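You operate a simulated robot arm through the tools that you are given. There is no shell and no other tool.

You run a simulated robot arm. Do the job below in one go: nothing can be reset, and whatever is moved stays where it is left.

## Task
Wind the purple and yellow ribbons fully back with the grey wheel.
Fine: turn their dials to FREE first and back to HOLD after; the third ribbon stays out as it is.

The check looks at the end state, three seconds after you hand in, the way a careful person would. Anything else that was tipped, shoved, dropped, spilled or broken makes it a failure.

## Robot
A 7-joint arm with a two-finger parallel gripper, fixed in place. Base frame: the origin is at the foot of the arm, x ahead of it, y to its left, z up; the work surface is at about z = 0.806. Lengths are in m, angles in degrees, forces in N, time in s.
Its first joint turns from -166.0 to 166.0 degrees. Payload 4.4 kg.
The tool frame sits at the grasp point between the pads (the TCP): z along the fingers, y along the line on which they close. The tips reach 0.023 m beyond it. Largest opening 0.094 m; finger width 0.038, thickness 0.01; the body of the gripper, 0.054 by 0.096 m, starts 0.039 m behind the TCP.
Orientation is told as [roll, pitch, yaw] about the base's x, y, z axes, in that order, counted from this pose: with the fingers straight down and closing along the base's y, the tool's x points along the base's -x, its y along +y and its z along -z.

## Interface
- The arm moves only by the tool step_arm. Its argument "rows" is a list of rows, each a list of 3 entries, a list of its own where there are three numbers: the shift along the base's x, y, z in units of 300 mm (1.0 is 300 mm), then the turn, a rotation vector about the base's x, y, z in units of 180 degrees (1.0 is 180 degrees), then the closure in counts, from 0 (fully open) to 255 (shut). In form: [[[tx, ty, tz], [ax, ay, az], fingers], ...]. A call has 1 to 20 rows; each row is the pose to reach, as a shift and turn from the pose commanded when the call began. A call with a number of a shift or a turn outside -1 to 1 is refused whole. Each row takes 0.2 s and may step no farther than 0.05 m and 8.6 degrees from the row before; otherwise, or with a gripper value out of range, the whole call is refused. Where a pose cannot be reached the arm comes as near as it can. A force on the tool above 40 N (or 10 N above the force at the start of the call, whichever is more), or a blocked arm, ends the call early, and 0.2 s more pass. The fingers move at their own pace (about 0.072 m/s each) and stop on an object; they squeeze with about 43 N. The grip force told is the motor's: it shows also when the fingers shut on nothing. Time passes only in rows, and 0.2 s behind the last, so rows that repeat a pose let the fingers close. The reply holds the time, the measured pose of the TCP, the force on the tool along the base axes, the opening and the grip force, in the units named above and with some noise, with the torque about the TCP (base axes, N m) and any sound that the robot's microphone picked up.
- Cameras (640 x 400 px; columns grow to the right, rows downward): "scene" is fixed at [0.2194, -0.6507, 1.5566]; the picture's right is [0.87, -0.50, 0.00], its down [-0.18, -0.32, -0.93] and it looks along [0.47, 0.81, -0.37] (base axes); focal length 331 px, centre (320, 200). "wrist" rides on the gripper at [0.086, 0.016, -0.074] in the tool frame; the picture's right is [-0.18, 0.98, 0.00], its down [-0.58, -0.11, -0.81] and it looks along [-0.79, -0.15, 0.59] (tool axes); focal length 243 px, centre (320, 200). There is no depth. A picture from a camera that has moved, and an enlarged one, comes with that camera's place and axes in the base frame and with its lens.
- grab_frame(camera): a new picture of that camera. No time passes.
- inspect(camera, box): a new picture of the part [left, top, right, bottom] of that camera's present view, enlarged. No time passes.
- hand_in(): hands the job in; it is judged then, once.

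Nothing tells you positions but the pictures and the camera data. Unless the task says otherwise, let go and move clear before handing in.

The tools are called by a JSON object that holds its "name" and its "arguments". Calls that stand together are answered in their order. step_arm: Moves the arm, as the interface text tells. Its arguments: {"type":"object","properties":{"rows":{"type":"array"}},"required":["rows"]} The other tools are called the same way: grab_frame (camera) takes a picture; inspect (camera, box) takes an enlarged picture of a part of a camera's view; hand_in () hands the job in.

At the start:

```text
t: 0.0
position: [0.7482, 0.1218, 1.3007]
tcp_rot: [0.0, 0.0, -0.1]
ft_force: [-0.5, -0.1, -0.9]
torque: [-0.01, 0.0, 0.0]
finger_gap: 0.0942
gripper_force: 0.1
```

scene: 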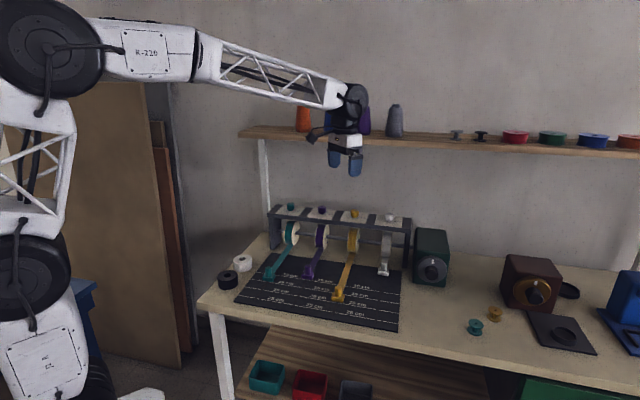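
wrist: 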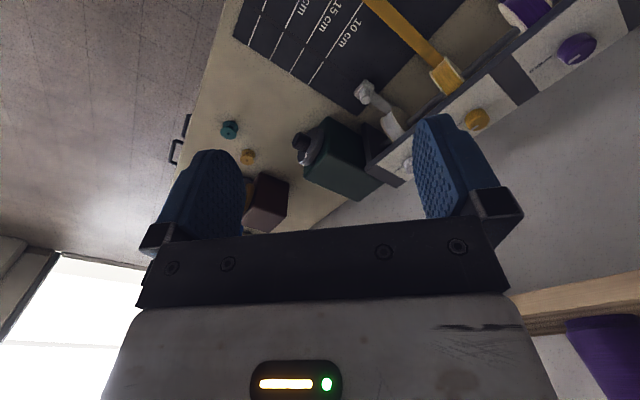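

I see a ribbon rack with four dials on top (teal, purple, yellow, white/grey) with ribbons running out onto a dark mat. I'll look closer at the rack and the rest of the bench before moving.

{"name": "inspect", "arguments": {"camera": "scene", "box": [220, 190, 420, 315]}}

{"name": "inspect", "arguments": {"camera": "scene", "box": [400, 220, 640, 370]}}

{"name": "inspect", "arguments": {"camera": "wrist", "box": [320, 0, 640, 200]}}

```text
3.20 times, centred on (320, 252) of scene
camera zoom: at [0.2194, -0.6507, 1.5566], right [0.87, -0.5, 0.0], down [-0.18, -0.32, -0.93], along [0.47, 0.81, -0.37], focal length 1060 px, centre (320, 32)
```

zoom: 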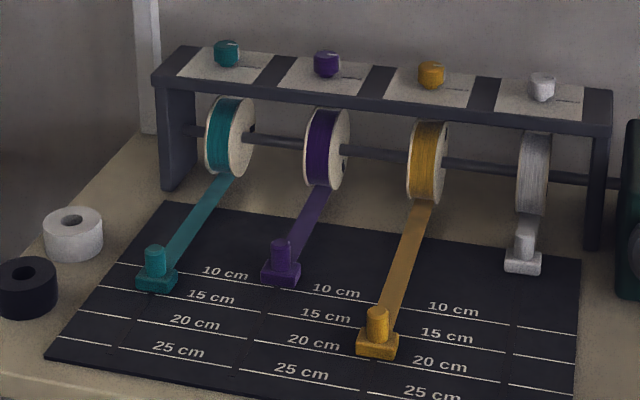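

```text
2.67 times, centred on (520, 295) of scene
camera zoom: at [0.2194, -0.6507, 1.5566], right [0.87, -0.5, 0.0], down [-0.18, -0.32, -0.93], along [0.47, 0.81, -0.37], focal length 883 px, centre (-213, -53)
```

zoom: 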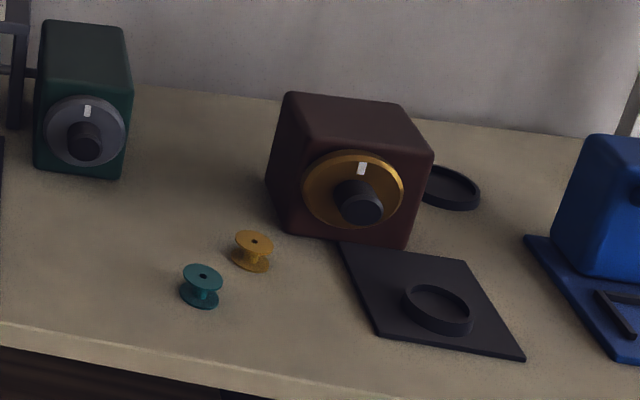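

```text
2.00 times, centred on (480, 100) of wrist
camera zoom: at [0.6608, 0.1373, 1.3747], right [0.18, 0.98, 0.0], down [0.58, -0.11, 0.81], along [0.79, -0.15, -0.59], focal length 485 px, centre (0, 400)
```

zoom: 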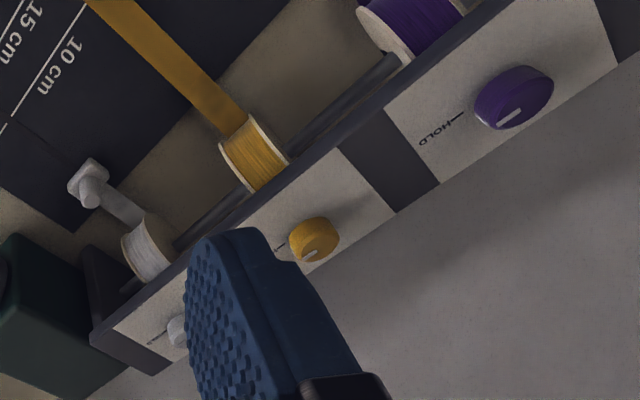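

The rack looks rotated about 45°, with the purple dial near (0.87, 0.46, 1.00), the yellow dial near (0.97, 0.365, 1.00), and the grey wheel on the green box near (1.08, 0.03, 0.89). I'll zoom in on the dials and the wheel.

{"name": "inspect", "arguments": {"camera": "scene", "box": [404, 220, 460, 295]}}

{"name": "inspect", "arguments": {"camera": "scene", "box": [270, 195, 340, 240]}}

{"name": "inspect", "arguments": {"camera": "scene", "box": [335, 200, 415, 250]}}

{"name": "inspect", "arguments": {"camera": "wrist", "box": [480, 0, 640, 100]}}

{"name": "inspect", "arguments": {"camera": "wrist", "box": [280, 100, 400, 180]}}

```text
5.33 times, centred on (432, 258) of scene
camera zoom: at [0.2194, -0.6507, 1.5566], right [0.87, -0.5, 0.0], down [-0.18, -0.32, -0.93], along [0.47, 0.81, -0.37], focal length 1767 px, centre (-277, -107)
```

zoom: 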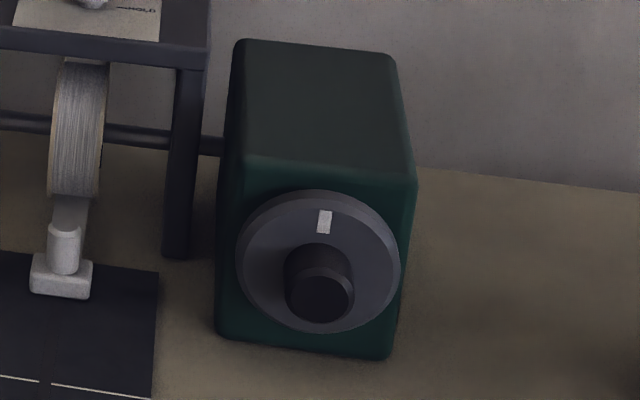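

```text
8.89 times, centred on (305, 218) of scene
camera zoom: at [0.2194, -0.6507, 1.5566], right [0.87, -0.5, 0.0], down [-0.18, -0.32, -0.93], along [0.47, 0.81, -0.37], focal length 2944 px, centre (453, 44)
```

zoom: 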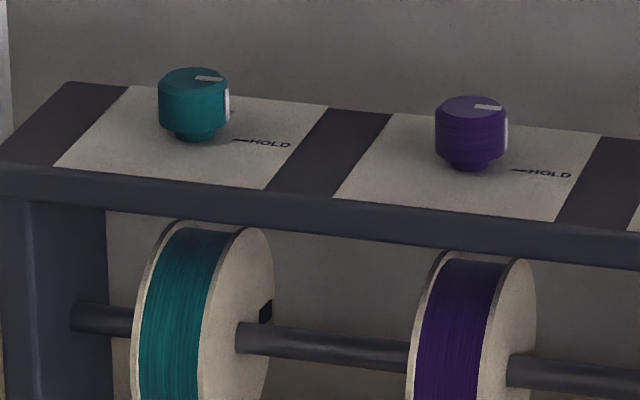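

```text
8.00 times, centred on (375, 225) of scene
camera zoom: at [0.2194, -0.6507, 1.5566], right [0.87, -0.5, 0.0], down [-0.18, -0.32, -0.93], along [0.47, 0.81, -0.37], focal length 2650 px, centre (-120, 0)
```

zoom: 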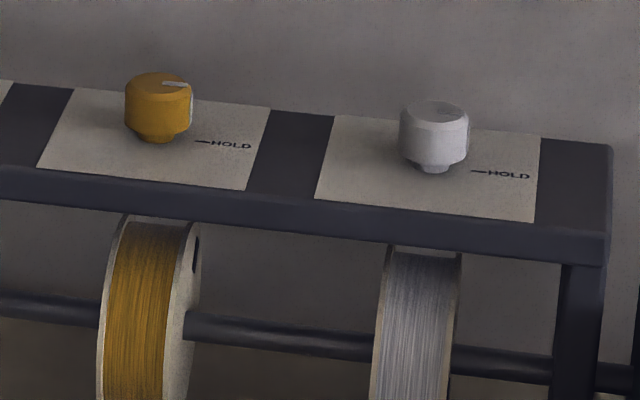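

```text
4.00 times, centred on (560, 50) of wrist
camera zoom: at [0.6608, 0.1373, 1.3747], right [0.18, 0.98, 0.0], down [0.58, -0.11, 0.81], along [0.79, -0.15, -0.59], focal length 970 px, centre (-640, 800)
```

zoom: 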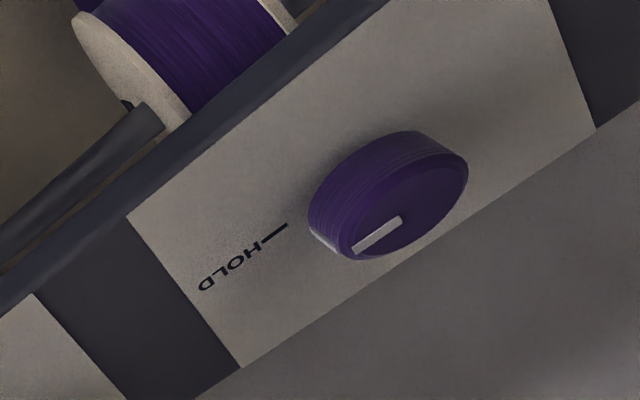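

```text
5.00 times, centred on (340, 140) of wrist
camera zoom: at [0.6608, 0.1373, 1.3747], right [0.18, 0.98, 0.0], down [0.58, -0.11, 0.81], along [0.79, -0.15, -0.59], focal length 1213 px, centre (220, 500)
```

zoom: 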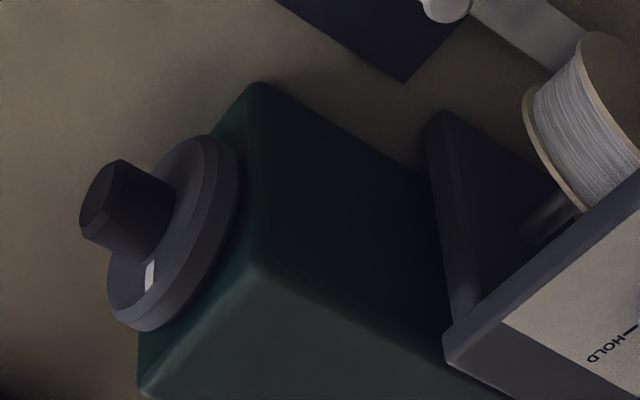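

The dials all point at HOLD (toward the grey-wheel end of the rack), and the FREE marks are hidden in these views. I'll check the shelf above for clearance before moving the wrist camera overhead.

{"name": "inspect", "arguments": {"camera": "scene", "box": [230, 90, 430, 215]}}

{"name": "inspect", "arguments": {"camera": "scene", "box": [420, 90, 640, 228]}}

{"name": "inspect", "arguments": {"camera": "wrist", "box": [400, 200, 640, 350]}}

```text
3.20 times, centred on (330, 152) of scene
camera zoom: at [0.2194, -0.6507, 1.5566], right [0.87, -0.5, 0.0], down [-0.18, -0.32, -0.93], along [0.47, 0.81, -0.37], focal length 1060 px, centre (288, 352)
```

zoom: 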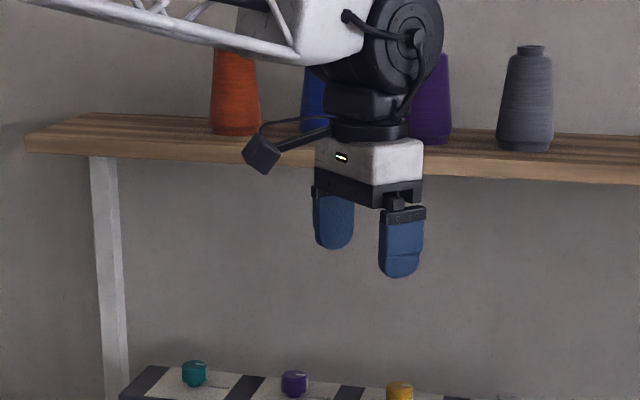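

```text
2.90 times, centred on (530, 159) of scene
camera zoom: at [0.2194, -0.6507, 1.5566], right [0.87, -0.5, 0.0], down [-0.18, -0.32, -0.93], along [0.47, 0.81, -0.37], focal length 960 px, centre (-289, 319)
```

zoom: 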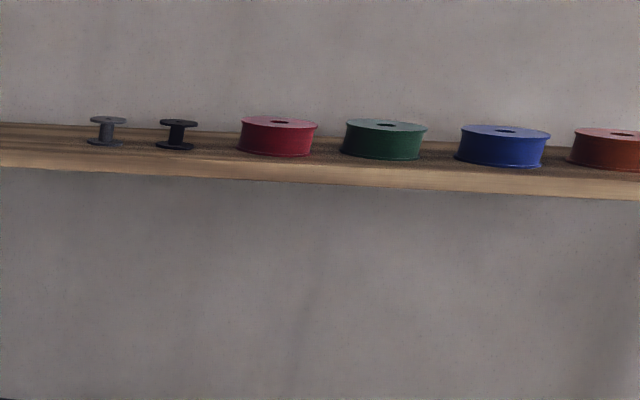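

```text
2.67 times, centred on (520, 275) of wrist
camera zoom: at [0.6608, 0.1373, 1.3747], right [0.18, 0.98, 0.0], down [0.58, -0.11, 0.81], along [0.79, -0.15, -0.59], focal length 647 px, centre (-213, 0)
```

zoom: 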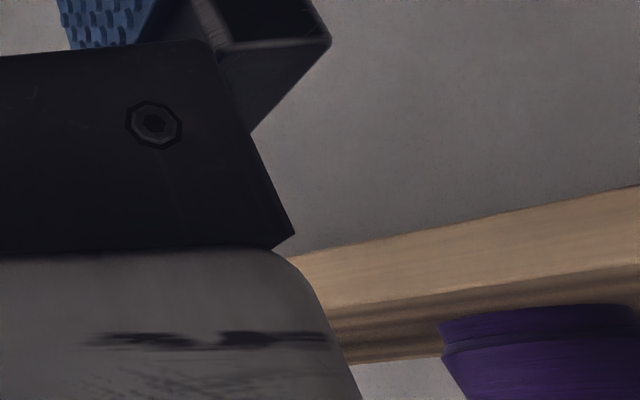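

The shelf's front edge comes to about 0.05 m behind the dial line, at z≈1.28–1.31, so I'll need to keep clear of it. I'll move the wrist to look down at the dials from the front of the rack, with the gripper turned 45° to line up with it.

{"name": "step_arm", "arguments": {"rows": [[[0.02, 0.11, 0], [0, 0, 0.042], 0], [[0.04, 0.22, 0], [0, 0, 0.084], 0], [[0.06, 0.33, 0], [0, 0, 0.125], 0], [[0.08, 0.45, 0], [0, 0, 0.167], 0], [[0.1, 0.57, 0], [0, 0, 0.208], 0], [[0.12, 0.68, 0], [0, 0, 0.25], 0], [[0.12, 0.68, 0], [0, 0, 0.25], 0]]}}

```text
t: 1.6
position: [0.7831, 0.3272, 1.3023]
tcp_rot: [-0.1, 0.0, 45.1]
ft_force: [-0.8, 0.0, -0.4]
torque: [0.01, 0.0, -0.02]
finger_gap: 0.0936
gripper_force: 0.1
```

The move worked and the gripper is lined up with the rack. I'll take pictures from here.

{"name": "grab_frame", "arguments": {"camera": "wrist"}}

{"name": "grab_frame", "arguments": {"camera": "scene"}}

```text
taken
camera wrist: at [0.7108, 0.2763, 1.3757], right [-0.57, 0.82, 0.0], down [0.49, 0.33, 0.81], along [0.66, 0.46, -0.59], focal length 243 px, centre (320, 200)
```

wrist: 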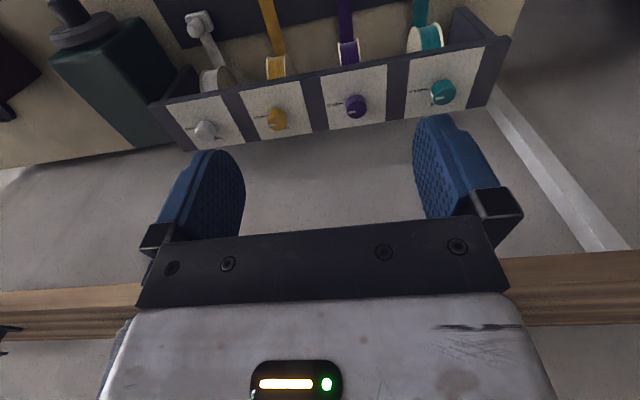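

```text
taken
```

scene: 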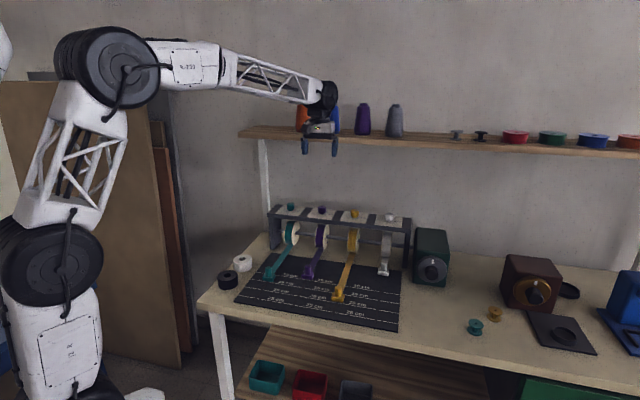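

{"name": "inspect", "arguments": {"camera": "wrist", "box": [150, 50, 310, 150]}}

{"name": "inspect", "arguments": {"camera": "wrist", "box": [310, 40, 470, 140]}}

{"name": "inspect", "arguments": {"camera": "wrist", "box": [325, 75, 405, 125]}}

{"name": "inspect", "arguments": {"camera": "wrist", "box": [0, 0, 180, 150]}}

```text
4.00 times, centred on (230, 100) of wrist
camera zoom: at [0.7108, 0.2763, 1.3757], right [-0.57, 0.82, 0.0], down [0.49, 0.33, 0.81], along [0.66, 0.46, -0.59], focal length 970 px, centre (680, 600)
```

zoom: 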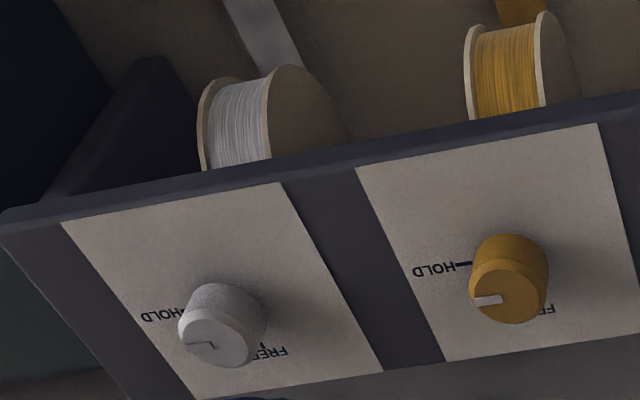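

```text
4.00 times, centred on (390, 90) of wrist
camera zoom: at [0.7108, 0.2763, 1.3757], right [-0.57, 0.82, 0.0], down [0.49, 0.33, 0.81], along [0.66, 0.46, -0.59], focal length 970 px, centre (40, 640)
```

zoom: 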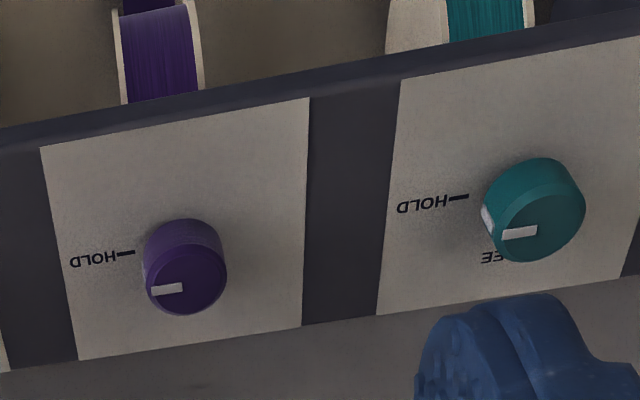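

```text
8.00 times, centred on (365, 100) of wrist
camera zoom: at [0.7108, 0.2763, 1.3757], right [-0.57, 0.82, 0.0], down [0.49, 0.33, 0.81], along [0.66, 0.46, -0.59], focal length 1941 px, centre (-40, 1000)
```

zoom: 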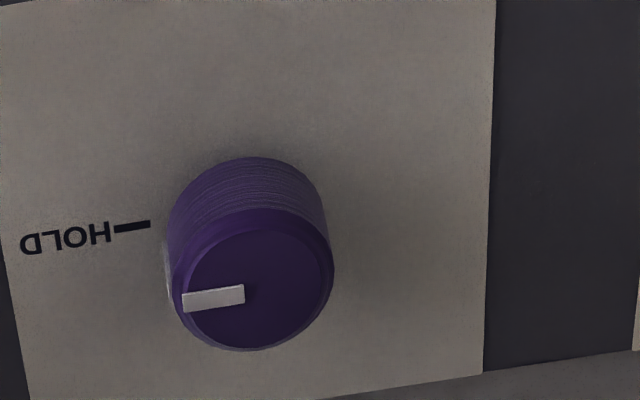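

```text
2.67 times, centred on (90, 75) of wrist
camera zoom: at [0.7108, 0.2763, 1.3757], right [-0.57, 0.82, 0.0], down [0.49, 0.33, 0.81], along [0.66, 0.46, -0.59], focal length 647 px, centre (933, 533)
```

zoom: 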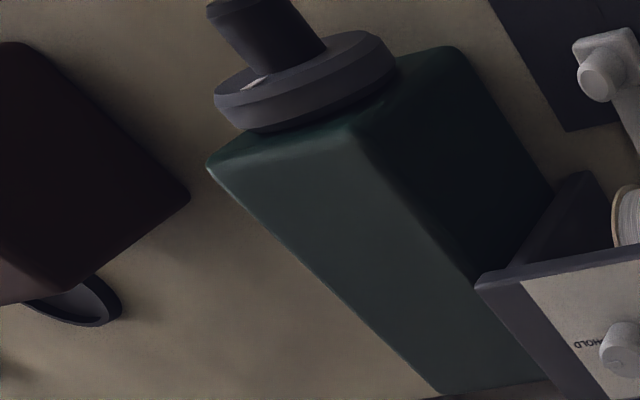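

FREE is marked on the wall side of each dial, so HOLD→FREE is roughly a quarter turn counter-clockwise seen from above. The wrist will pass close under the shelf, so I'll pin down the shelf's front edge and the dial positions more accurately.

{"name": "inspect", "arguments": {"camera": "wrist", "box": [480, 230, 640, 330]}}

{"name": "inspect", "arguments": {"camera": "wrist", "box": [0, 260, 160, 360]}}

{"name": "inspect", "arguments": {"camera": "scene", "box": [230, 70, 430, 195]}}

```text
4.00 times, centred on (560, 280) of wrist
camera zoom: at [0.7108, 0.2763, 1.3757], right [-0.57, 0.82, 0.0], down [0.49, 0.33, 0.81], along [0.66, 0.46, -0.59], focal length 970 px, centre (-640, -120)
```

zoom: 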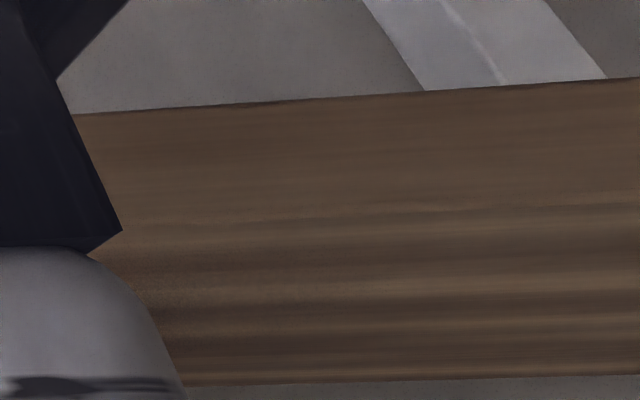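

```text
4.00 times, centred on (80, 310) of wrist
camera zoom: at [0.7108, 0.2763, 1.3757], right [-0.57, 0.82, 0.0], down [0.49, 0.33, 0.81], along [0.66, 0.46, -0.59], focal length 970 px, centre (1280, -240)
```

zoom: 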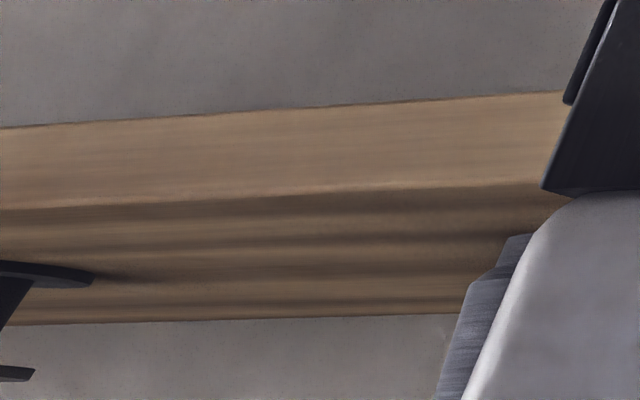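

```text
3.20 times, centred on (330, 132) of scene
camera zoom: at [0.2194, -0.6507, 1.5566], right [0.87, -0.5, 0.0], down [-0.18, -0.32, -0.93], along [0.47, 0.81, -0.37], focal length 1060 px, centre (288, 416)
```

zoom: 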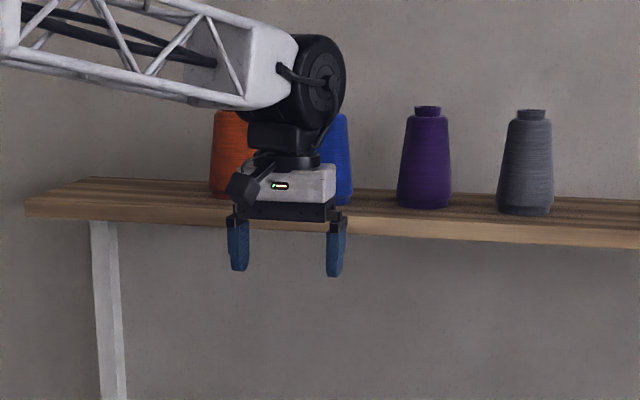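

Shelf front edge is about n≈1.02 (along the wall-facing direction), bottom at z≈1.28, so a low slide-in from the front fits under it. I'll come down in front of the purple dial and look again.

{"name": "step_arm", "arguments": {"rows": [[[-0.009, 0.023, -0.135], [0, 0, 0], 0], [[-0.018, 0.046, -0.27], [0, 0, 0], 0], [[-0.027, 0.069, -0.405], [0, 0, 0], 0], [[-0.036, 0.092, -0.54], [0, 0, 0], 0], [[-0.045, 0.115, -0.674], [0, 0, 0], 0], [[-0.045, 0.115, -0.674], [0, 0, 0], 0]]}}

{"name": "grab_frame", "arguments": {"camera": "wrist"}}

{"name": "grab_frame", "arguments": {"camera": "scene"}}

```text
t: 3.0
position: [0.7701, 0.3593, 1.0973]
tcp_rot: [0.0, 0.0, 45.0]
ft_force: [-0.6, 0.2, -0.7]
torque: [-0.01, 0.03, 0.02]
finger_gap: 0.0941
gripper_force: 0.0
```

```text
taken
camera wrist: at [0.6974, 0.3094, 1.1719], right [-0.56, 0.83, 0.0], down [0.49, 0.33, 0.81], along [0.67, 0.46, -0.59], focal length 243 px, centre (320, 200)
```

wrist: 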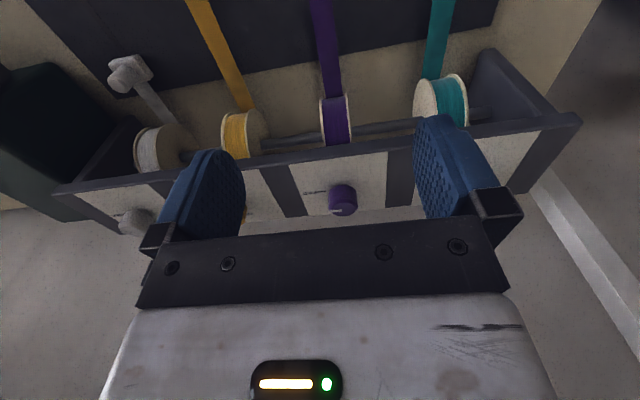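

```text
taken
```

scene: 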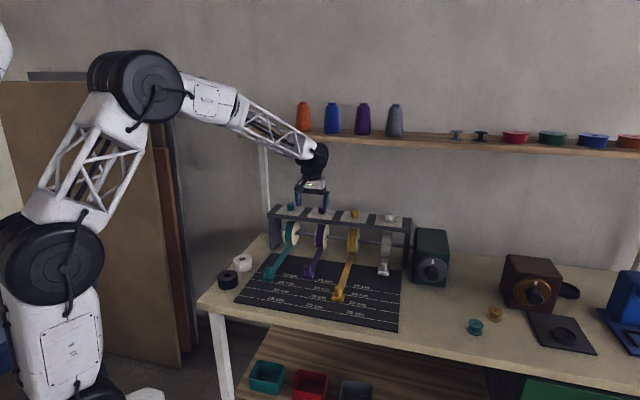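

{"name": "inspect", "arguments": {"camera": "wrist", "box": [290, 160, 390, 222]}}

{"name": "inspect", "arguments": {"camera": "scene", "box": [265, 130, 425, 230]}}

```text
6.40 times, centred on (340, 191) of wrist
camera zoom: at [0.6974, 0.3094, 1.1719], right [-0.56, 0.83, 0.0], down [0.49, 0.33, 0.81], along [0.67, 0.46, -0.59], focal length 1553 px, centre (192, 258)
```

zoom: 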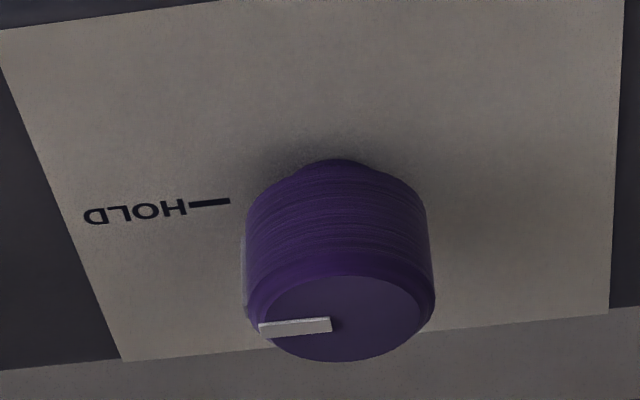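

```text
4.00 times, centred on (345, 180) of scene
camera zoom: at [0.2194, -0.6507, 1.5566], right [0.87, -0.5, 0.0], down [-0.18, -0.32, -0.93], along [0.47, 0.81, -0.37], focal length 1325 px, centre (220, 280)
```

zoom: 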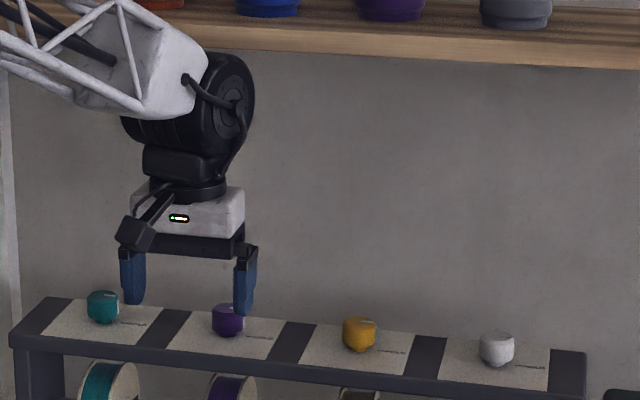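

The dial top centre comes out at about (0.874, 0.4645, 1.014), and the plate is at about z≈0.984. With the open fingers straddling it, I'll lower in front of the rack and then slide in over the dial under the shelf.

{"name": "step_arm", "arguments": {"rows": [[[0, 0, -0.137], [0, 0, 0], 0], [[0, 0, -0.27], [0, 0, 0], 0], [[0.09, 0.09, -0.27], [0, 0, 0], 0], [[0.18, 0.18, -0.27], [0, 0, 0], 0], [[0.2, 0.2, -0.27], [0, 0, 0], 0]]}}

{"name": "grab_frame", "arguments": {"camera": "wrist"}}

{"name": "inspect", "arguments": {"camera": "scene", "box": [265, 130, 425, 230]}}

```text
t: 4.2
position: [0.829, 0.4201, 1.017]
tcp_rot: [0.0, 0.0, 45.0]
ft_force: [-0.3, 0.0, 0.1]
torque: [-0.01, -0.02, 0.02]
finger_gap: 0.0937
gripper_force: 0.1
```

```text
taken
camera wrist: at [0.7567, 0.37, 1.0914], right [-0.56, 0.83, 0.0], down [0.49, 0.33, 0.81], along [0.67, 0.46, -0.59], focal length 243 px, centre (320, 200)
```

wrist: 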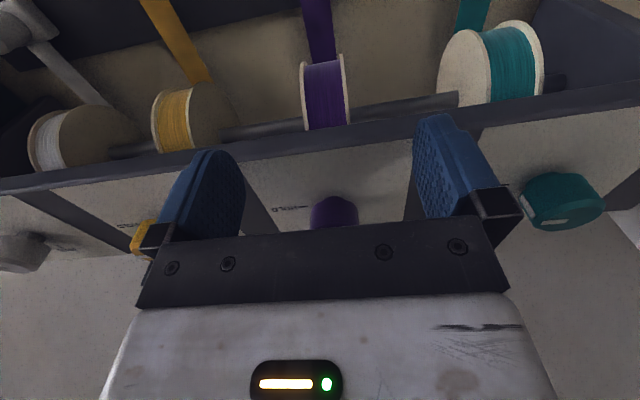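

```text
4.00 times, centred on (345, 180) of scene
camera zoom: at [0.2194, -0.6507, 1.5566], right [0.87, -0.5, 0.0], down [-0.18, -0.32, -0.93], along [0.47, 0.81, -0.37], focal length 1325 px, centre (220, 280)
```

zoom: 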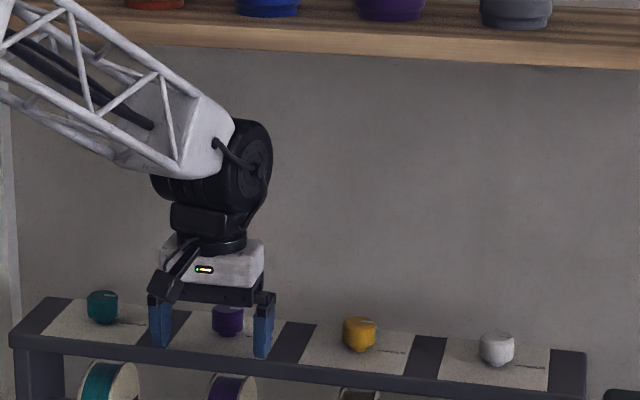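

The dial sits centred between the fingers and the wrist is clear of the shelf. I'll slide the rest of the way and turn the open fingers back about 40° around the dial, to leave room for the quarter turn.

{"name": "step_arm", "arguments": {"rows": [[[0.08, 0.079, 0], [0, 0, 0], 0], [[0.15, 0.148, 0], [0, 0, 0], 0], [[0.15, 0.148, 0], [0, 0, -0.045], 0], [[0.15, 0.148, 0], [0, 0, -0.09], 0], [[0.15, 0.148, 0], [0, 0, -0.135], 0], [[0.15, 0.148, 0], [0, 0, -0.18], 0], [[0.15, 0.148, 0], [0, 0, -0.222], 0]]}}

{"name": "grab_frame", "arguments": {"camera": "wrist"}}

{"name": "inspect", "arguments": {"camera": "scene", "box": [265, 130, 425, 230]}}

```text
t: 5.8
position: [0.8752, 0.4654, 1.017]
tcp_rot: [0.0, -0.1, 4.9]
ft_force: [-0.5, 0.2, 0.1]
torque: [0.0, 0.03, 0.05]
finger_gap: 0.0939
gripper_force: 0.1
```

```text
taken
camera wrist: at [0.7872, 0.4728, 1.0915], right [0.1, 1.0, 0.0], down [0.59, -0.06, 0.81], along [0.8, -0.08, -0.59], focal length 243 px, centre (320, 200)
```

wrist: 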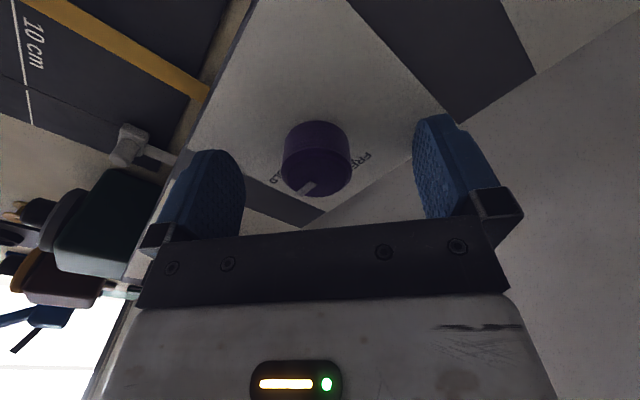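

```text
4.00 times, centred on (345, 180) of scene
camera zoom: at [0.2194, -0.6507, 1.5566], right [0.87, -0.5, 0.0], down [-0.18, -0.32, -0.93], along [0.47, 0.81, -0.37], focal length 1325 px, centre (220, 280)
```

zoom: 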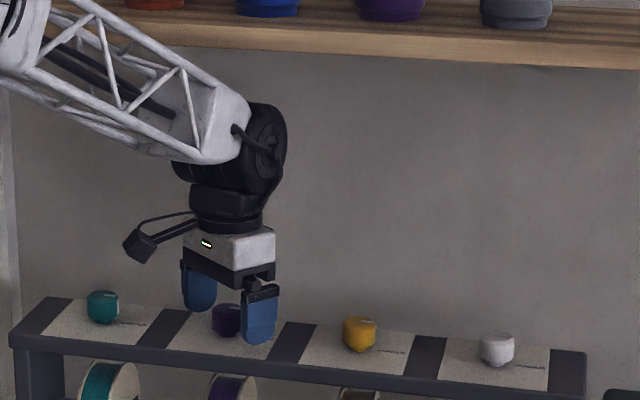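

{"name": "inspect", "arguments": {"camera": "wrist", "box": [240, 100, 400, 200]}}

```text
4.00 times, centred on (320, 150) of wrist
camera zoom: at [0.7872, 0.4728, 1.0915], right [0.1, 1.0, 0.0], down [0.59, -0.06, 0.81], along [0.8, -0.08, -0.59], focal length 970 px, centre (320, 400)
```

zoom: 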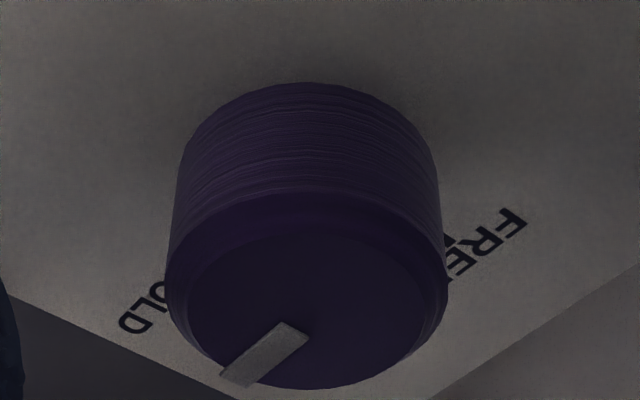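

The mark points at HOLD (-45°) and FREE is at +45°, so it's a 90° counter-clockwise turn. The tool is centred to within about 2 mm; I'll nudge it slightly and close on the dial.

{"name": "step_arm", "arguments": {"rows": [[[-0.004, -0.006, -0.003], [0, 0, 0], 0], [[-0.004, -0.006, -0.003], [0, 0, 0], 255], [[-0.004, -0.006, -0.003], [0, 0, 0], 255], [[-0.004, -0.006, -0.003], [0, 0, 0], 255], [[-0.004, -0.006, -0.003], [0, 0, 0], 255], [[-0.004, -0.006, -0.003], [0, 0, 0], 255]]}}

```text
t: 7.2
position: [0.8738, 0.464, 1.0161]
tcp_rot: [0.0, 0.1, 5.2]
ft_force: [2.6, 9.9, -1.4]
torque: [0.13, -0.11, -0.03]
finger_gap: 0.0337
gripper_force: 45.2
```

The dial is held (gap 33.7 mm), with a small sideways load that says the dial is about a millimetre toward +y. I'll correct that and turn it 90° counter-clockwise.

{"name": "step_arm", "arguments": {"rows": [[[0, 0.004, 0], [0, 0, 0], 255], [[0, 0.004, 0], [0, 0, 0.0455], 255], [[0, 0.004, 0], [0, 0, 0.091], 255], [[0, 0.004, 0], [0, 0, 0.1365], 255], [[0, 0.004, 0], [0, 0, 0.182], 255], [[0, 0.004, 0], [0, 0, 0.2275], 255], [[0, 0.004, 0], [0, 0, 0.273], 255], [[0, 0.004, 0], [0, 0, 0.3185], 255], [[0, 0.004, 0], [0, 0, 0.364], 255], [[0, 0.004, 0], [0, 0, 0.4095], 255], [[0, 0.004, 0], [0, 0, 0.455], 255], [[0, 0.004, 0], [0, 0, 0.5], 255], [[0, 0.004, 0], [0, 0, 0.5], 255]]}}

{"name": "inspect", "arguments": {"camera": "scene", "box": [265, 130, 425, 230]}}

{"name": "grab_frame", "arguments": {"camera": "wrist"}}

```text
t: 9.0
position: [0.8735, 0.4627, 1.0157]
tcp_rot: [0.0, 0.1, 60.0]
ft_force: [-6.1, -4.7, 6.4]
torque: [-0.48, 0.42, -0.02]
finger_gap: 0.0338
gripper_force: 45.0
stopped in row 8: the force on the tool passed its limit at 41 N (the readings are from after the stop); the commanded pose is now the measured one
```

```text
4.00 times, centred on (345, 180) of scene
camera zoom: at [0.2194, -0.6507, 1.5566], right [0.87, -0.5, 0.0], down [-0.18, -0.32, -0.93], along [0.47, 0.81, -0.37], focal length 1325 px, centre (220, 280)
```

zoom: 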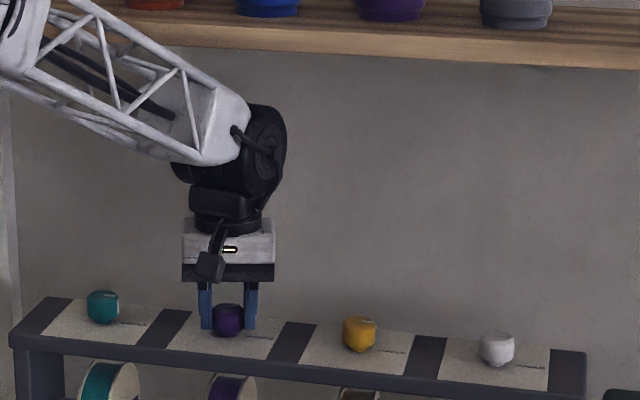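

```text
taken
camera wrist: at [0.8162, 0.3958, 1.0907], right [-0.76, 0.65, 0.0], down [0.39, 0.45, 0.81], along [0.52, 0.61, -0.59], focal length 243 px, centre (320, 200)
```

wrist: 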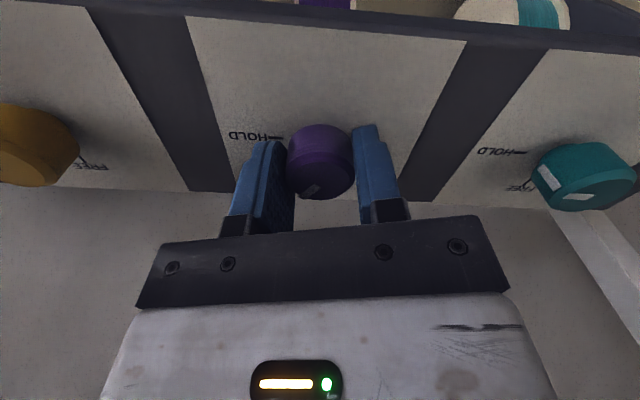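

The turn stopped after about 55° on a sideways force, probably because the grip isn't exactly on the dial's axis. I'll look at the mark and labels closely.

{"name": "inspect", "arguments": {"camera": "wrist", "box": [250, 110, 400, 204]}}

{"name": "inspect", "arguments": {"camera": "wrist", "box": [0, 90, 160, 190]}}

{"name": "inspect", "arguments": {"camera": "wrist", "box": [460, 120, 640, 232]}}

```text
4.26 times, centred on (325, 157) of wrist
camera zoom: at [0.8162, 0.3958, 1.0907], right [-0.76, 0.65, 0.0], down [0.39, 0.45, 0.81], along [0.52, 0.61, -0.59], focal length 1032 px, centre (299, 383)
```

zoom: 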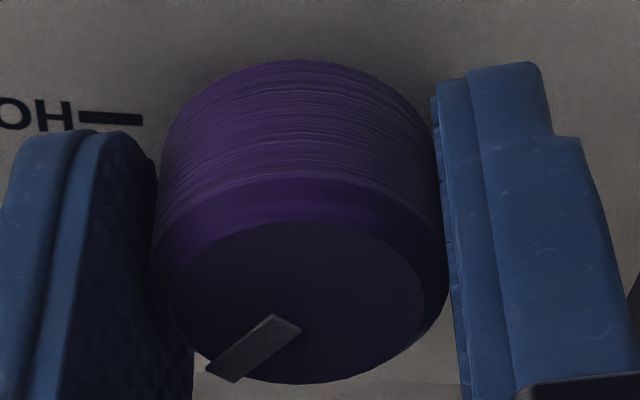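

```text
4.00 times, centred on (80, 140) of wrist
camera zoom: at [0.8162, 0.3958, 1.0907], right [-0.76, 0.65, 0.0], down [0.39, 0.45, 0.81], along [0.52, 0.61, -0.59], focal length 970 px, centre (1280, 440)
```

zoom: 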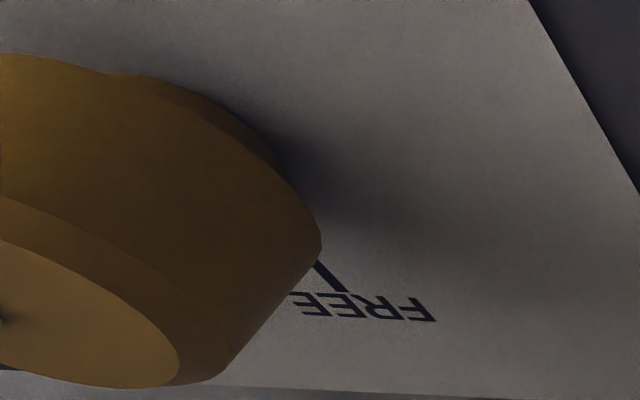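

```text
3.56 times, centred on (550, 176) of wrist
camera zoom: at [0.8162, 0.3958, 1.0907], right [-0.76, 0.65, 0.0], down [0.39, 0.45, 0.81], along [0.52, 0.61, -0.59], focal length 863 px, centre (-498, 285)
```

zoom: 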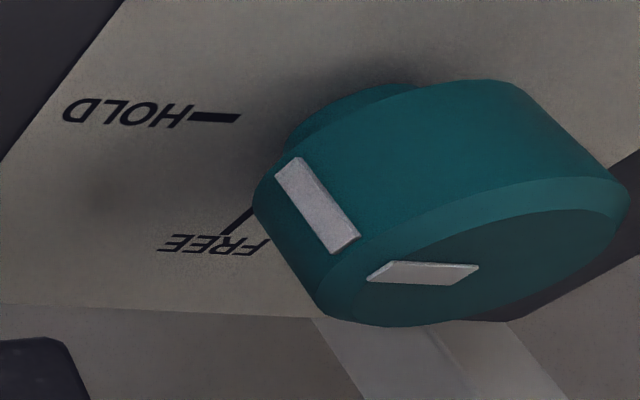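

The dial has followed the gripper to about +7° and needs to reach +45°. I'll open to release the built-up side load and check the dial's centre before regripping.

{"name": "step_arm", "arguments": {"rows": [[[0, 0, 0], [0, 0, 0], 120], [[0, 0, 0], [0, 0, 0], 60], [[0, 0, 0], [0, 0, 0], 40]]}}

{"name": "inspect", "arguments": {"camera": "wrist", "box": [240, 104, 400, 204]}}

```text
t: 9.8
position: [0.8735, 0.4635, 1.0166]
tcp_rot: [0.2, 0.0, 59.9]
ft_force: [0.2, 0.1, 0.6]
torque: [0.0, 0.03, 0.0]
finger_gap: 0.0792
gripper_force: 0.0
```

```text
4.00 times, centred on (320, 154) of wrist
camera zoom: at [0.8163, 0.396, 1.0903], right [-0.76, 0.65, 0.0], down [0.39, 0.45, 0.81], along [0.52, 0.61, -0.59], focal length 970 px, centre (320, 384)
```

zoom: 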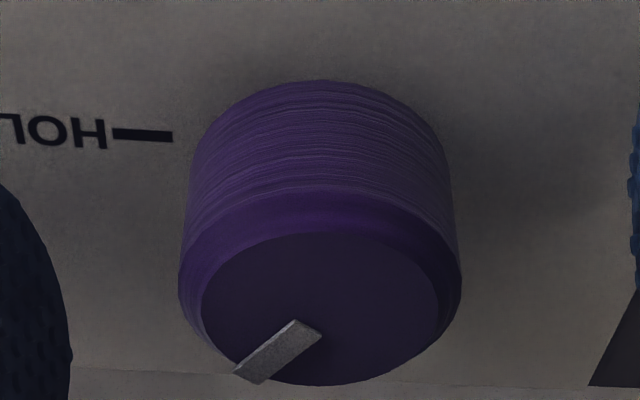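

The dial stayed at about +10° after release. I'll regrip here with a fresh centred hold and turn the remaining ~35°, adding a small shift so the motion goes around the dial's real axis.

{"name": "step_arm", "arguments": {"rows": [[[0.001, -0.002, 0], [0, 0, 0], 255], [[0.001, -0.002, 0], [0, 0, 0], 255], [[0.001, -0.002, 0], [0, 0, 0], 255], [[0.001, -0.002, 0], [0, 0, 0], 255]]}}

```text
t: 10.8
position: [0.873, 0.4631, 1.0157]
tcp_rot: [0.0, 0.1, 60.0]
ft_force: [-12.9, 4.9, 1.9]
torque: [-0.09, 0.22, -0.01]
finger_gap: 0.0338
gripper_force: 45.0
```

{"name": "step_arm", "arguments": {"rows": [[[-0.003, 0.002, 0], [0, 0, 0], 255], [[-0.003, 0.002, 0], [0, 0, 0.045], 255], [[-0.003, 0.002, 0], [0, 0, 0.09], 255]]}}

```text
t: 11.6
position: [0.8731, 0.4632, 1.0166]
tcp_rot: [0.0, 0.0, 76.3]
ft_force: [7.3, 0.5, -2.4]
torque: [0.06, -0.15, 0.01]
finger_gap: 0.0337
gripper_force: 45.1
```

Side load is low now (7 N). I'll continue the last ~19°.

{"name": "step_arm", "arguments": {"rows": [[[0.002, 0, 0], [0, 0, 0.035], 255], [[0.003, -0.001, 0], [0, 0, 0.07], 255], [[0.003, -0.001, 0], [0, 0, 0.105], 255], [[0.003, -0.001, 0], [0, 0, 0.105], 255]]}}

{"name": "inspect", "arguments": {"camera": "wrist", "box": [240, 104, 400, 204]}}

```text
t: 12.6
position: [0.8725, 0.4624, 1.0151]
tcp_rot: [0.1, 0.1, 95.2]
ft_force: [-14.2, -2.3, -3.2]
torque: [-0.6, 0.15, 0.0]
finger_gap: 0.0336
gripper_force: 45.2
```

```text
4.00 times, centred on (320, 154) of wrist
camera zoom: at [0.8652, 0.3751, 1.0903], right [-1.0, 0.09, 0.0], down [0.06, 0.59, 0.81], along [0.08, 0.8, -0.59], focal length 970 px, centre (320, 384)
```

zoom: 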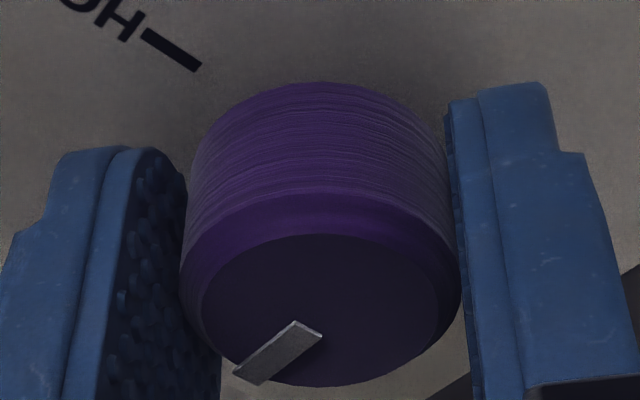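

The mark has moved with the gripper to about +45–47°, right at FREE. I'll release, turn the open fingers back to line up with the rack, slide back out, and check it.

{"name": "step_arm", "arguments": {"rows": [[[0, 0, 0], [0, 0, 0], 120], [[0, 0, 0], [0, 0, 0], 0], [[0, 0, 0.003], [0, 0, 0], 0], [[0, 0, 0.003], [0, 0, -0.0465], 0], [[0, 0, 0.003], [0, 0, -0.093], 0], [[0, 0, 0.003], [0, 0, -0.14], 0], [[0, 0, 0.003], [0, 0, -0.186], 0], [[0, 0, 0.003], [0, 0, -0.233], 0], [[0, 0, 0.003], [0, 0, -0.279], 0]]}}

{"name": "inspect", "arguments": {"camera": "wrist", "box": [240, 104, 400, 204]}}

```text
t: 14.6
position: [0.8731, 0.4632, 1.0168]
tcp_rot: [0.0, 0.1, 44.7]
ft_force: [0.5, 0.1, 0.0]
torque: [-0.02, -0.01, 0.01]
finger_gap: 0.094
gripper_force: 0.0
```

```text
4.00 times, centred on (320, 154) of wrist
camera zoom: at [0.8009, 0.4131, 1.0913], right [-0.56, 0.83, 0.0], down [0.49, 0.33, 0.81], along [0.67, 0.45, -0.59], focal length 970 px, centre (320, 384)
```

zoom: 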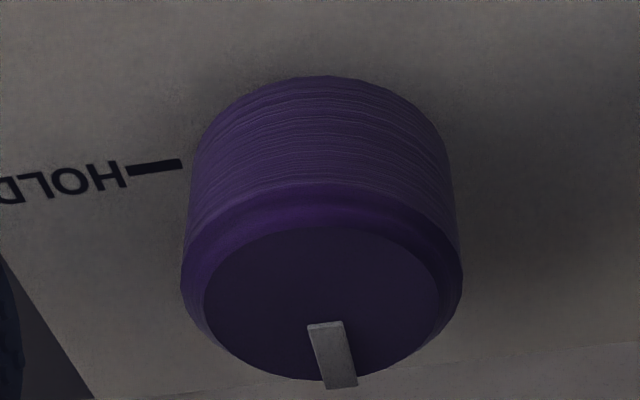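

Purple now points at FREE (measured ~44°). I'll slide out, move along the rack to the yellow dial, and check alignment before sliding in.

{"name": "step_arm", "arguments": {"rows": [[[-0.088, -0.088, 0.003], [0, 0, 0], 0], [[-0.177, -0.177, 0.003], [0, 0, 0], 0], [[-0.095, -0.26, 0.003], [0, 0, 0], 0], [[-0.012, -0.343, 0.003], [0, 0, 0], 0], [[0.071, -0.425, 0.003], [0, 0, 0], 0], [[0.154, -0.508, 0.003], [0, 0, 0], 0], [[0.154, -0.508, 0.003], [0, 0, 0], 0]]}}

{"name": "grab_frame", "arguments": {"camera": "wrist"}}

{"name": "inspect", "arguments": {"camera": "scene", "box": [265, 130, 425, 230]}}

```text
t: 16.2
position: [0.9203, 0.31, 1.0171]
tcp_rot: [0.0, 0.0, 44.9]
ft_force: [0.7, 0.0, 0.0]
torque: [-0.03, -0.02, -0.01]
finger_gap: 0.0943
gripper_force: 0.2
```

```text
taken
camera wrist: at [0.8471, 0.26, 1.0919], right [-0.56, 0.83, 0.0], down [0.49, 0.33, 0.81], along [0.67, 0.45, -0.59], focal length 243 px, centre (320, 200)
```

wrist: 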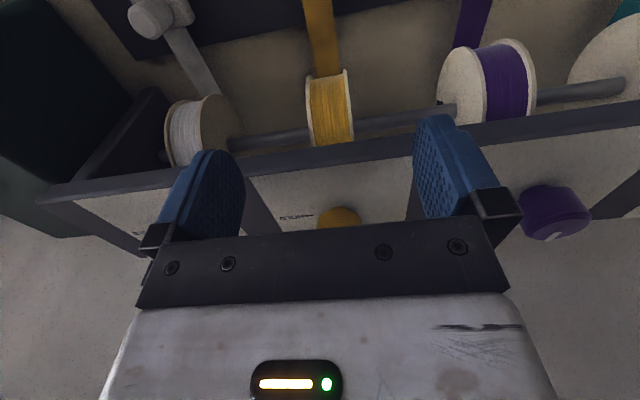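

```text
4.00 times, centred on (345, 180) of scene
camera zoom: at [0.2194, -0.6507, 1.5566], right [0.87, -0.5, 0.0], down [-0.18, -0.32, -0.93], along [0.47, 0.81, -0.37], focal length 1325 px, centre (220, 280)
```

zoom: 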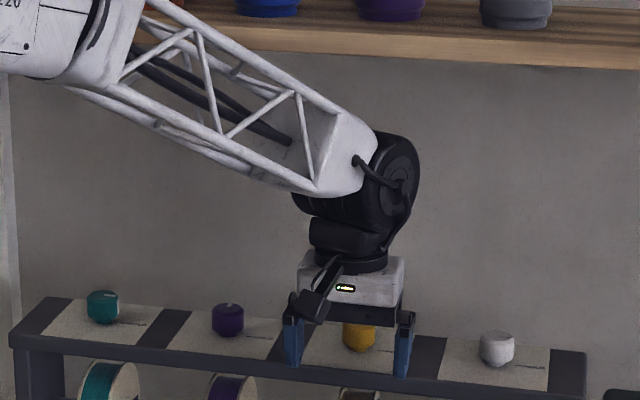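

Yellow is centred between the fingers and the purple mark visibly points at FREE. I'll slide in and turn the open fingers back 40° around the yellow dial.

{"name": "step_arm", "arguments": {"rows": [[[0.087, 0.09, 0], [0, 0, 0], 0], [[0.173, 0.18, 0], [0, 0, 0], 0], [[0.173, 0.18, 0], [0, 0, -0.045], 0], [[0.173, 0.18, 0], [0, 0, -0.09], 0], [[0.173, 0.18, 0], [0, 0, -0.135], 0], [[0.173, 0.18, 0], [0, 0, -0.18], 0], [[0.173, 0.18, 0], [0, 0, -0.222], 0]]}}

{"name": "inspect", "arguments": {"camera": "wrist", "box": [240, 100, 400, 200]}}

{"name": "inspect", "arguments": {"camera": "scene", "box": [265, 130, 425, 230]}}

```text
t: 17.8
position: [0.972, 0.3657, 1.0177]
tcp_rot: [0.0, 0.0, 4.7]
ft_force: [-0.8, -0.4, -0.4]
torque: [0.01, -0.01, -0.02]
finger_gap: 0.0936
gripper_force: 0.1
```

```text
4.00 times, centred on (320, 150) of wrist
camera zoom: at [0.8842, 0.3731, 1.0924], right [0.1, 0.99, 0.0], down [0.59, -0.06, 0.81], along [0.8, -0.08, -0.59], focal length 970 px, centre (320, 400)
```

zoom: 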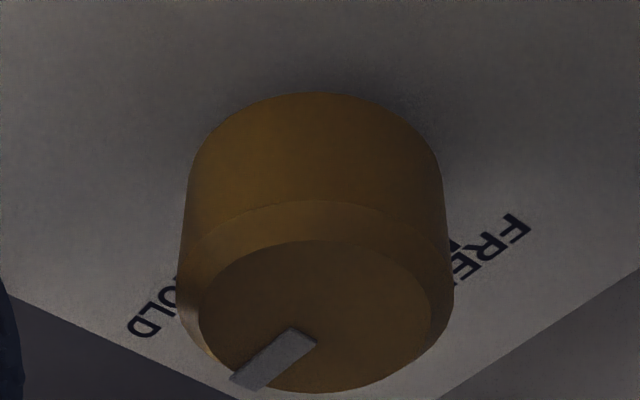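

```text
4.00 times, centred on (345, 180) of scene
camera zoom: at [0.2194, -0.6507, 1.5566], right [0.87, -0.5, 0.0], down [-0.18, -0.32, -0.93], along [0.47, 0.81, -0.37], focal length 1325 px, centre (220, 280)
```

zoom: 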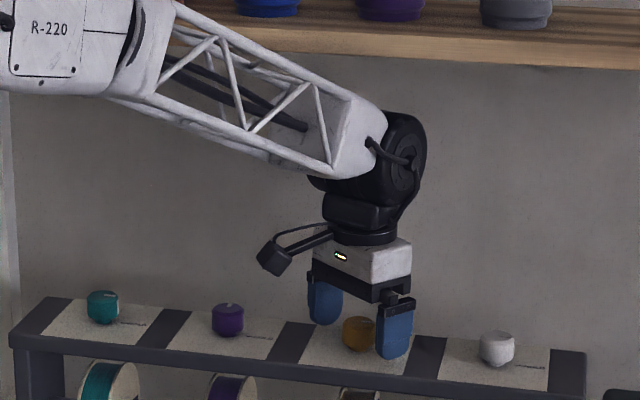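

By comparing with the purple dial, the tool is already centred on the yellow one to under a millimetre. I'll grip and turn the first ~40°.

{"name": "step_arm", "arguments": {"rows": [[[0, -0.001, -0.004], [0, 0, 0], 0], [[0, -0.001, -0.004], [0, 0, 0], 255], [[0, -0.001, -0.004], [0, 0, 0], 255], [[0, -0.001, -0.004], [0, 0, 0], 255], [[0, -0.001, -0.004], [0, 0, 0], 255], [[0, -0.001, -0.004], [0, 0, 0], 255]]}}

```text
t: 19.2
position: [0.9721, 0.3635, 1.0154]
tcp_rot: [0.0, 0.0, 5.0]
ft_force: [-1.6, -8.2, 0.6]
torque: [-0.07, -0.01, -0.01]
finger_gap: 0.0337
gripper_force: 45.0
```

{"name": "step_arm", "arguments": {"rows": [[[0, -0.002, 0], [0, 0, 0], 255], [[0, -0.002, 0], [0, 0, 0.0455], 255], [[0, -0.002, 0], [0, 0, 0.091], 255], [[0, -0.002, 0], [0, 0, 0.1365], 255], [[0, -0.002, 0], [0, 0, 0.182], 255]]}}

```text
t: 20.4
position: [0.9725, 0.3637, 1.0159]
tcp_rot: [0.0, 0.0, 37.7]
ft_force: [11.1, 0.0, -2.7]
torque: [-0.7, 0.76, 0.02]
finger_gap: 0.0338
gripper_force: 45.1
```

{"name": "step_arm", "arguments": {"rows": [[[0.002, 0, 0], [0, 0, 0.0455], 255], [[0.003, 0, 0], [0, 0, 0.091], 255], [[0.003, 0, 0], [0, 0, 0.1365], 255]]}}

```text
t: 21.2
position: [0.9717, 0.3632, 1.016]
tcp_rot: [0.0, 0.1, 62.4]
ft_force: [-22.3, -7.0, 4.2]
torque: [-0.42, 0.34, -0.02]
finger_gap: 0.0336
gripper_force: 45.0
```

{"name": "step_arm", "arguments": {"rows": [[[-0.004, -0.002, 0], [0, 0, 0], 255], [[-0.005, -0.002, 0], [0, 0, 0.0455], 255], [[-0.005, -0.002, 0], [0, 0, 0.091], 255]]}}

```text
t: 22.0
position: [0.9729, 0.3642, 1.0155]
tcp_rot: [-0.1, 0.0, 78.7]
ft_force: [26.1, 11.4, -3.8]
torque: [1.06, -0.1, -0.01]
finger_gap: 0.0337
gripper_force: 45.5
```

{"name": "step_arm", "arguments": {"rows": [[[0.0025, 0.001, 0], [0, 0, 0], 255], [[0.0025, 0.001, 0], [0, 0, 0.0455], 255], [[0.0025, 0.001, 0], [0, 0, 0.091], 255], [[0.0025, 0.001, 0], [0, 0, 0.091], 255]]}}

{"name": "inspect", "arguments": {"camera": "wrist", "box": [240, 104, 400, 204]}}

```text
t: 23.0
position: [0.9725, 0.3629, 1.0173]
tcp_rot: [0.0, 0.0, 95.1]
ft_force: [10.9, 5.3, 2.2]
torque: [-0.71, 0.04, -0.02]
finger_gap: 0.0337
gripper_force: 45.3
```

```text
4.00 times, centred on (320, 154) of wrist
camera zoom: at [0.964, 0.2754, 1.091], right [-1.0, 0.1, 0.0], down [0.06, 0.59, 0.81], along [0.08, 0.8, -0.59], focal length 970 px, centre (320, 384)
```

zoom: 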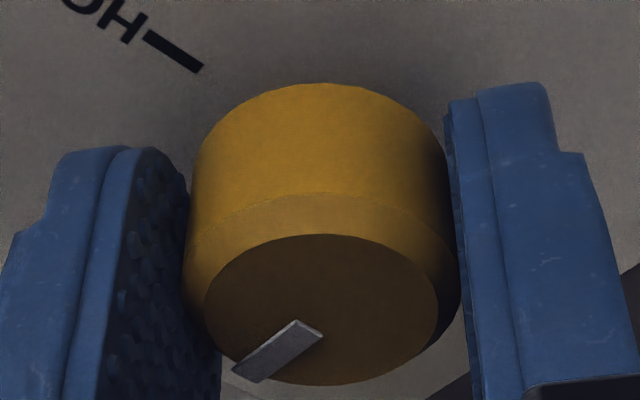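

Yellow has turned the same 90° as purple. I'll release, turn the open fingers back to rack alignment, slide out, and verify both dials.

{"name": "step_arm", "arguments": {"rows": [[[0, 0, 0], [0, 0, 0], 120], [[0, 0, 0], [0, 0, 0], 0], [[0, 0, 0], [0, 0, 0], 0], [[0, 0, 0], [0, 0, -0.0465], 0], [[0, 0, 0], [0, 0, -0.093], 0], [[0, 0, 0], [0, 0, -0.14], 0], [[0, 0, 0], [0, 0, -0.186], 0], [[0, 0, 0], [0, 0, -0.233], 0], [[0, 0, 0], [0, 0, -0.279], 0]]}}

{"name": "inspect", "arguments": {"camera": "wrist", "box": [240, 104, 400, 204]}}

```text
t: 25.0
position: [0.9718, 0.3631, 1.0171]
tcp_rot: [-0.1, 0.0, 44.8]
ft_force: [0.4, -0.3, 0.7]
torque: [0.01, 0.01, 0.03]
finger_gap: 0.0939
gripper_force: 0.1
```

```text
4.00 times, centred on (320, 154) of wrist
camera zoom: at [0.8989, 0.3136, 1.091], right [-0.56, 0.83, 0.0], down [0.49, 0.33, 0.81], along [0.67, 0.45, -0.59], focal length 970 px, centre (320, 384)
```

zoom: 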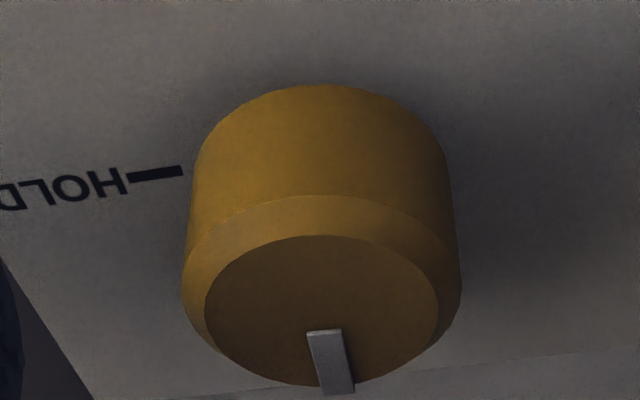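

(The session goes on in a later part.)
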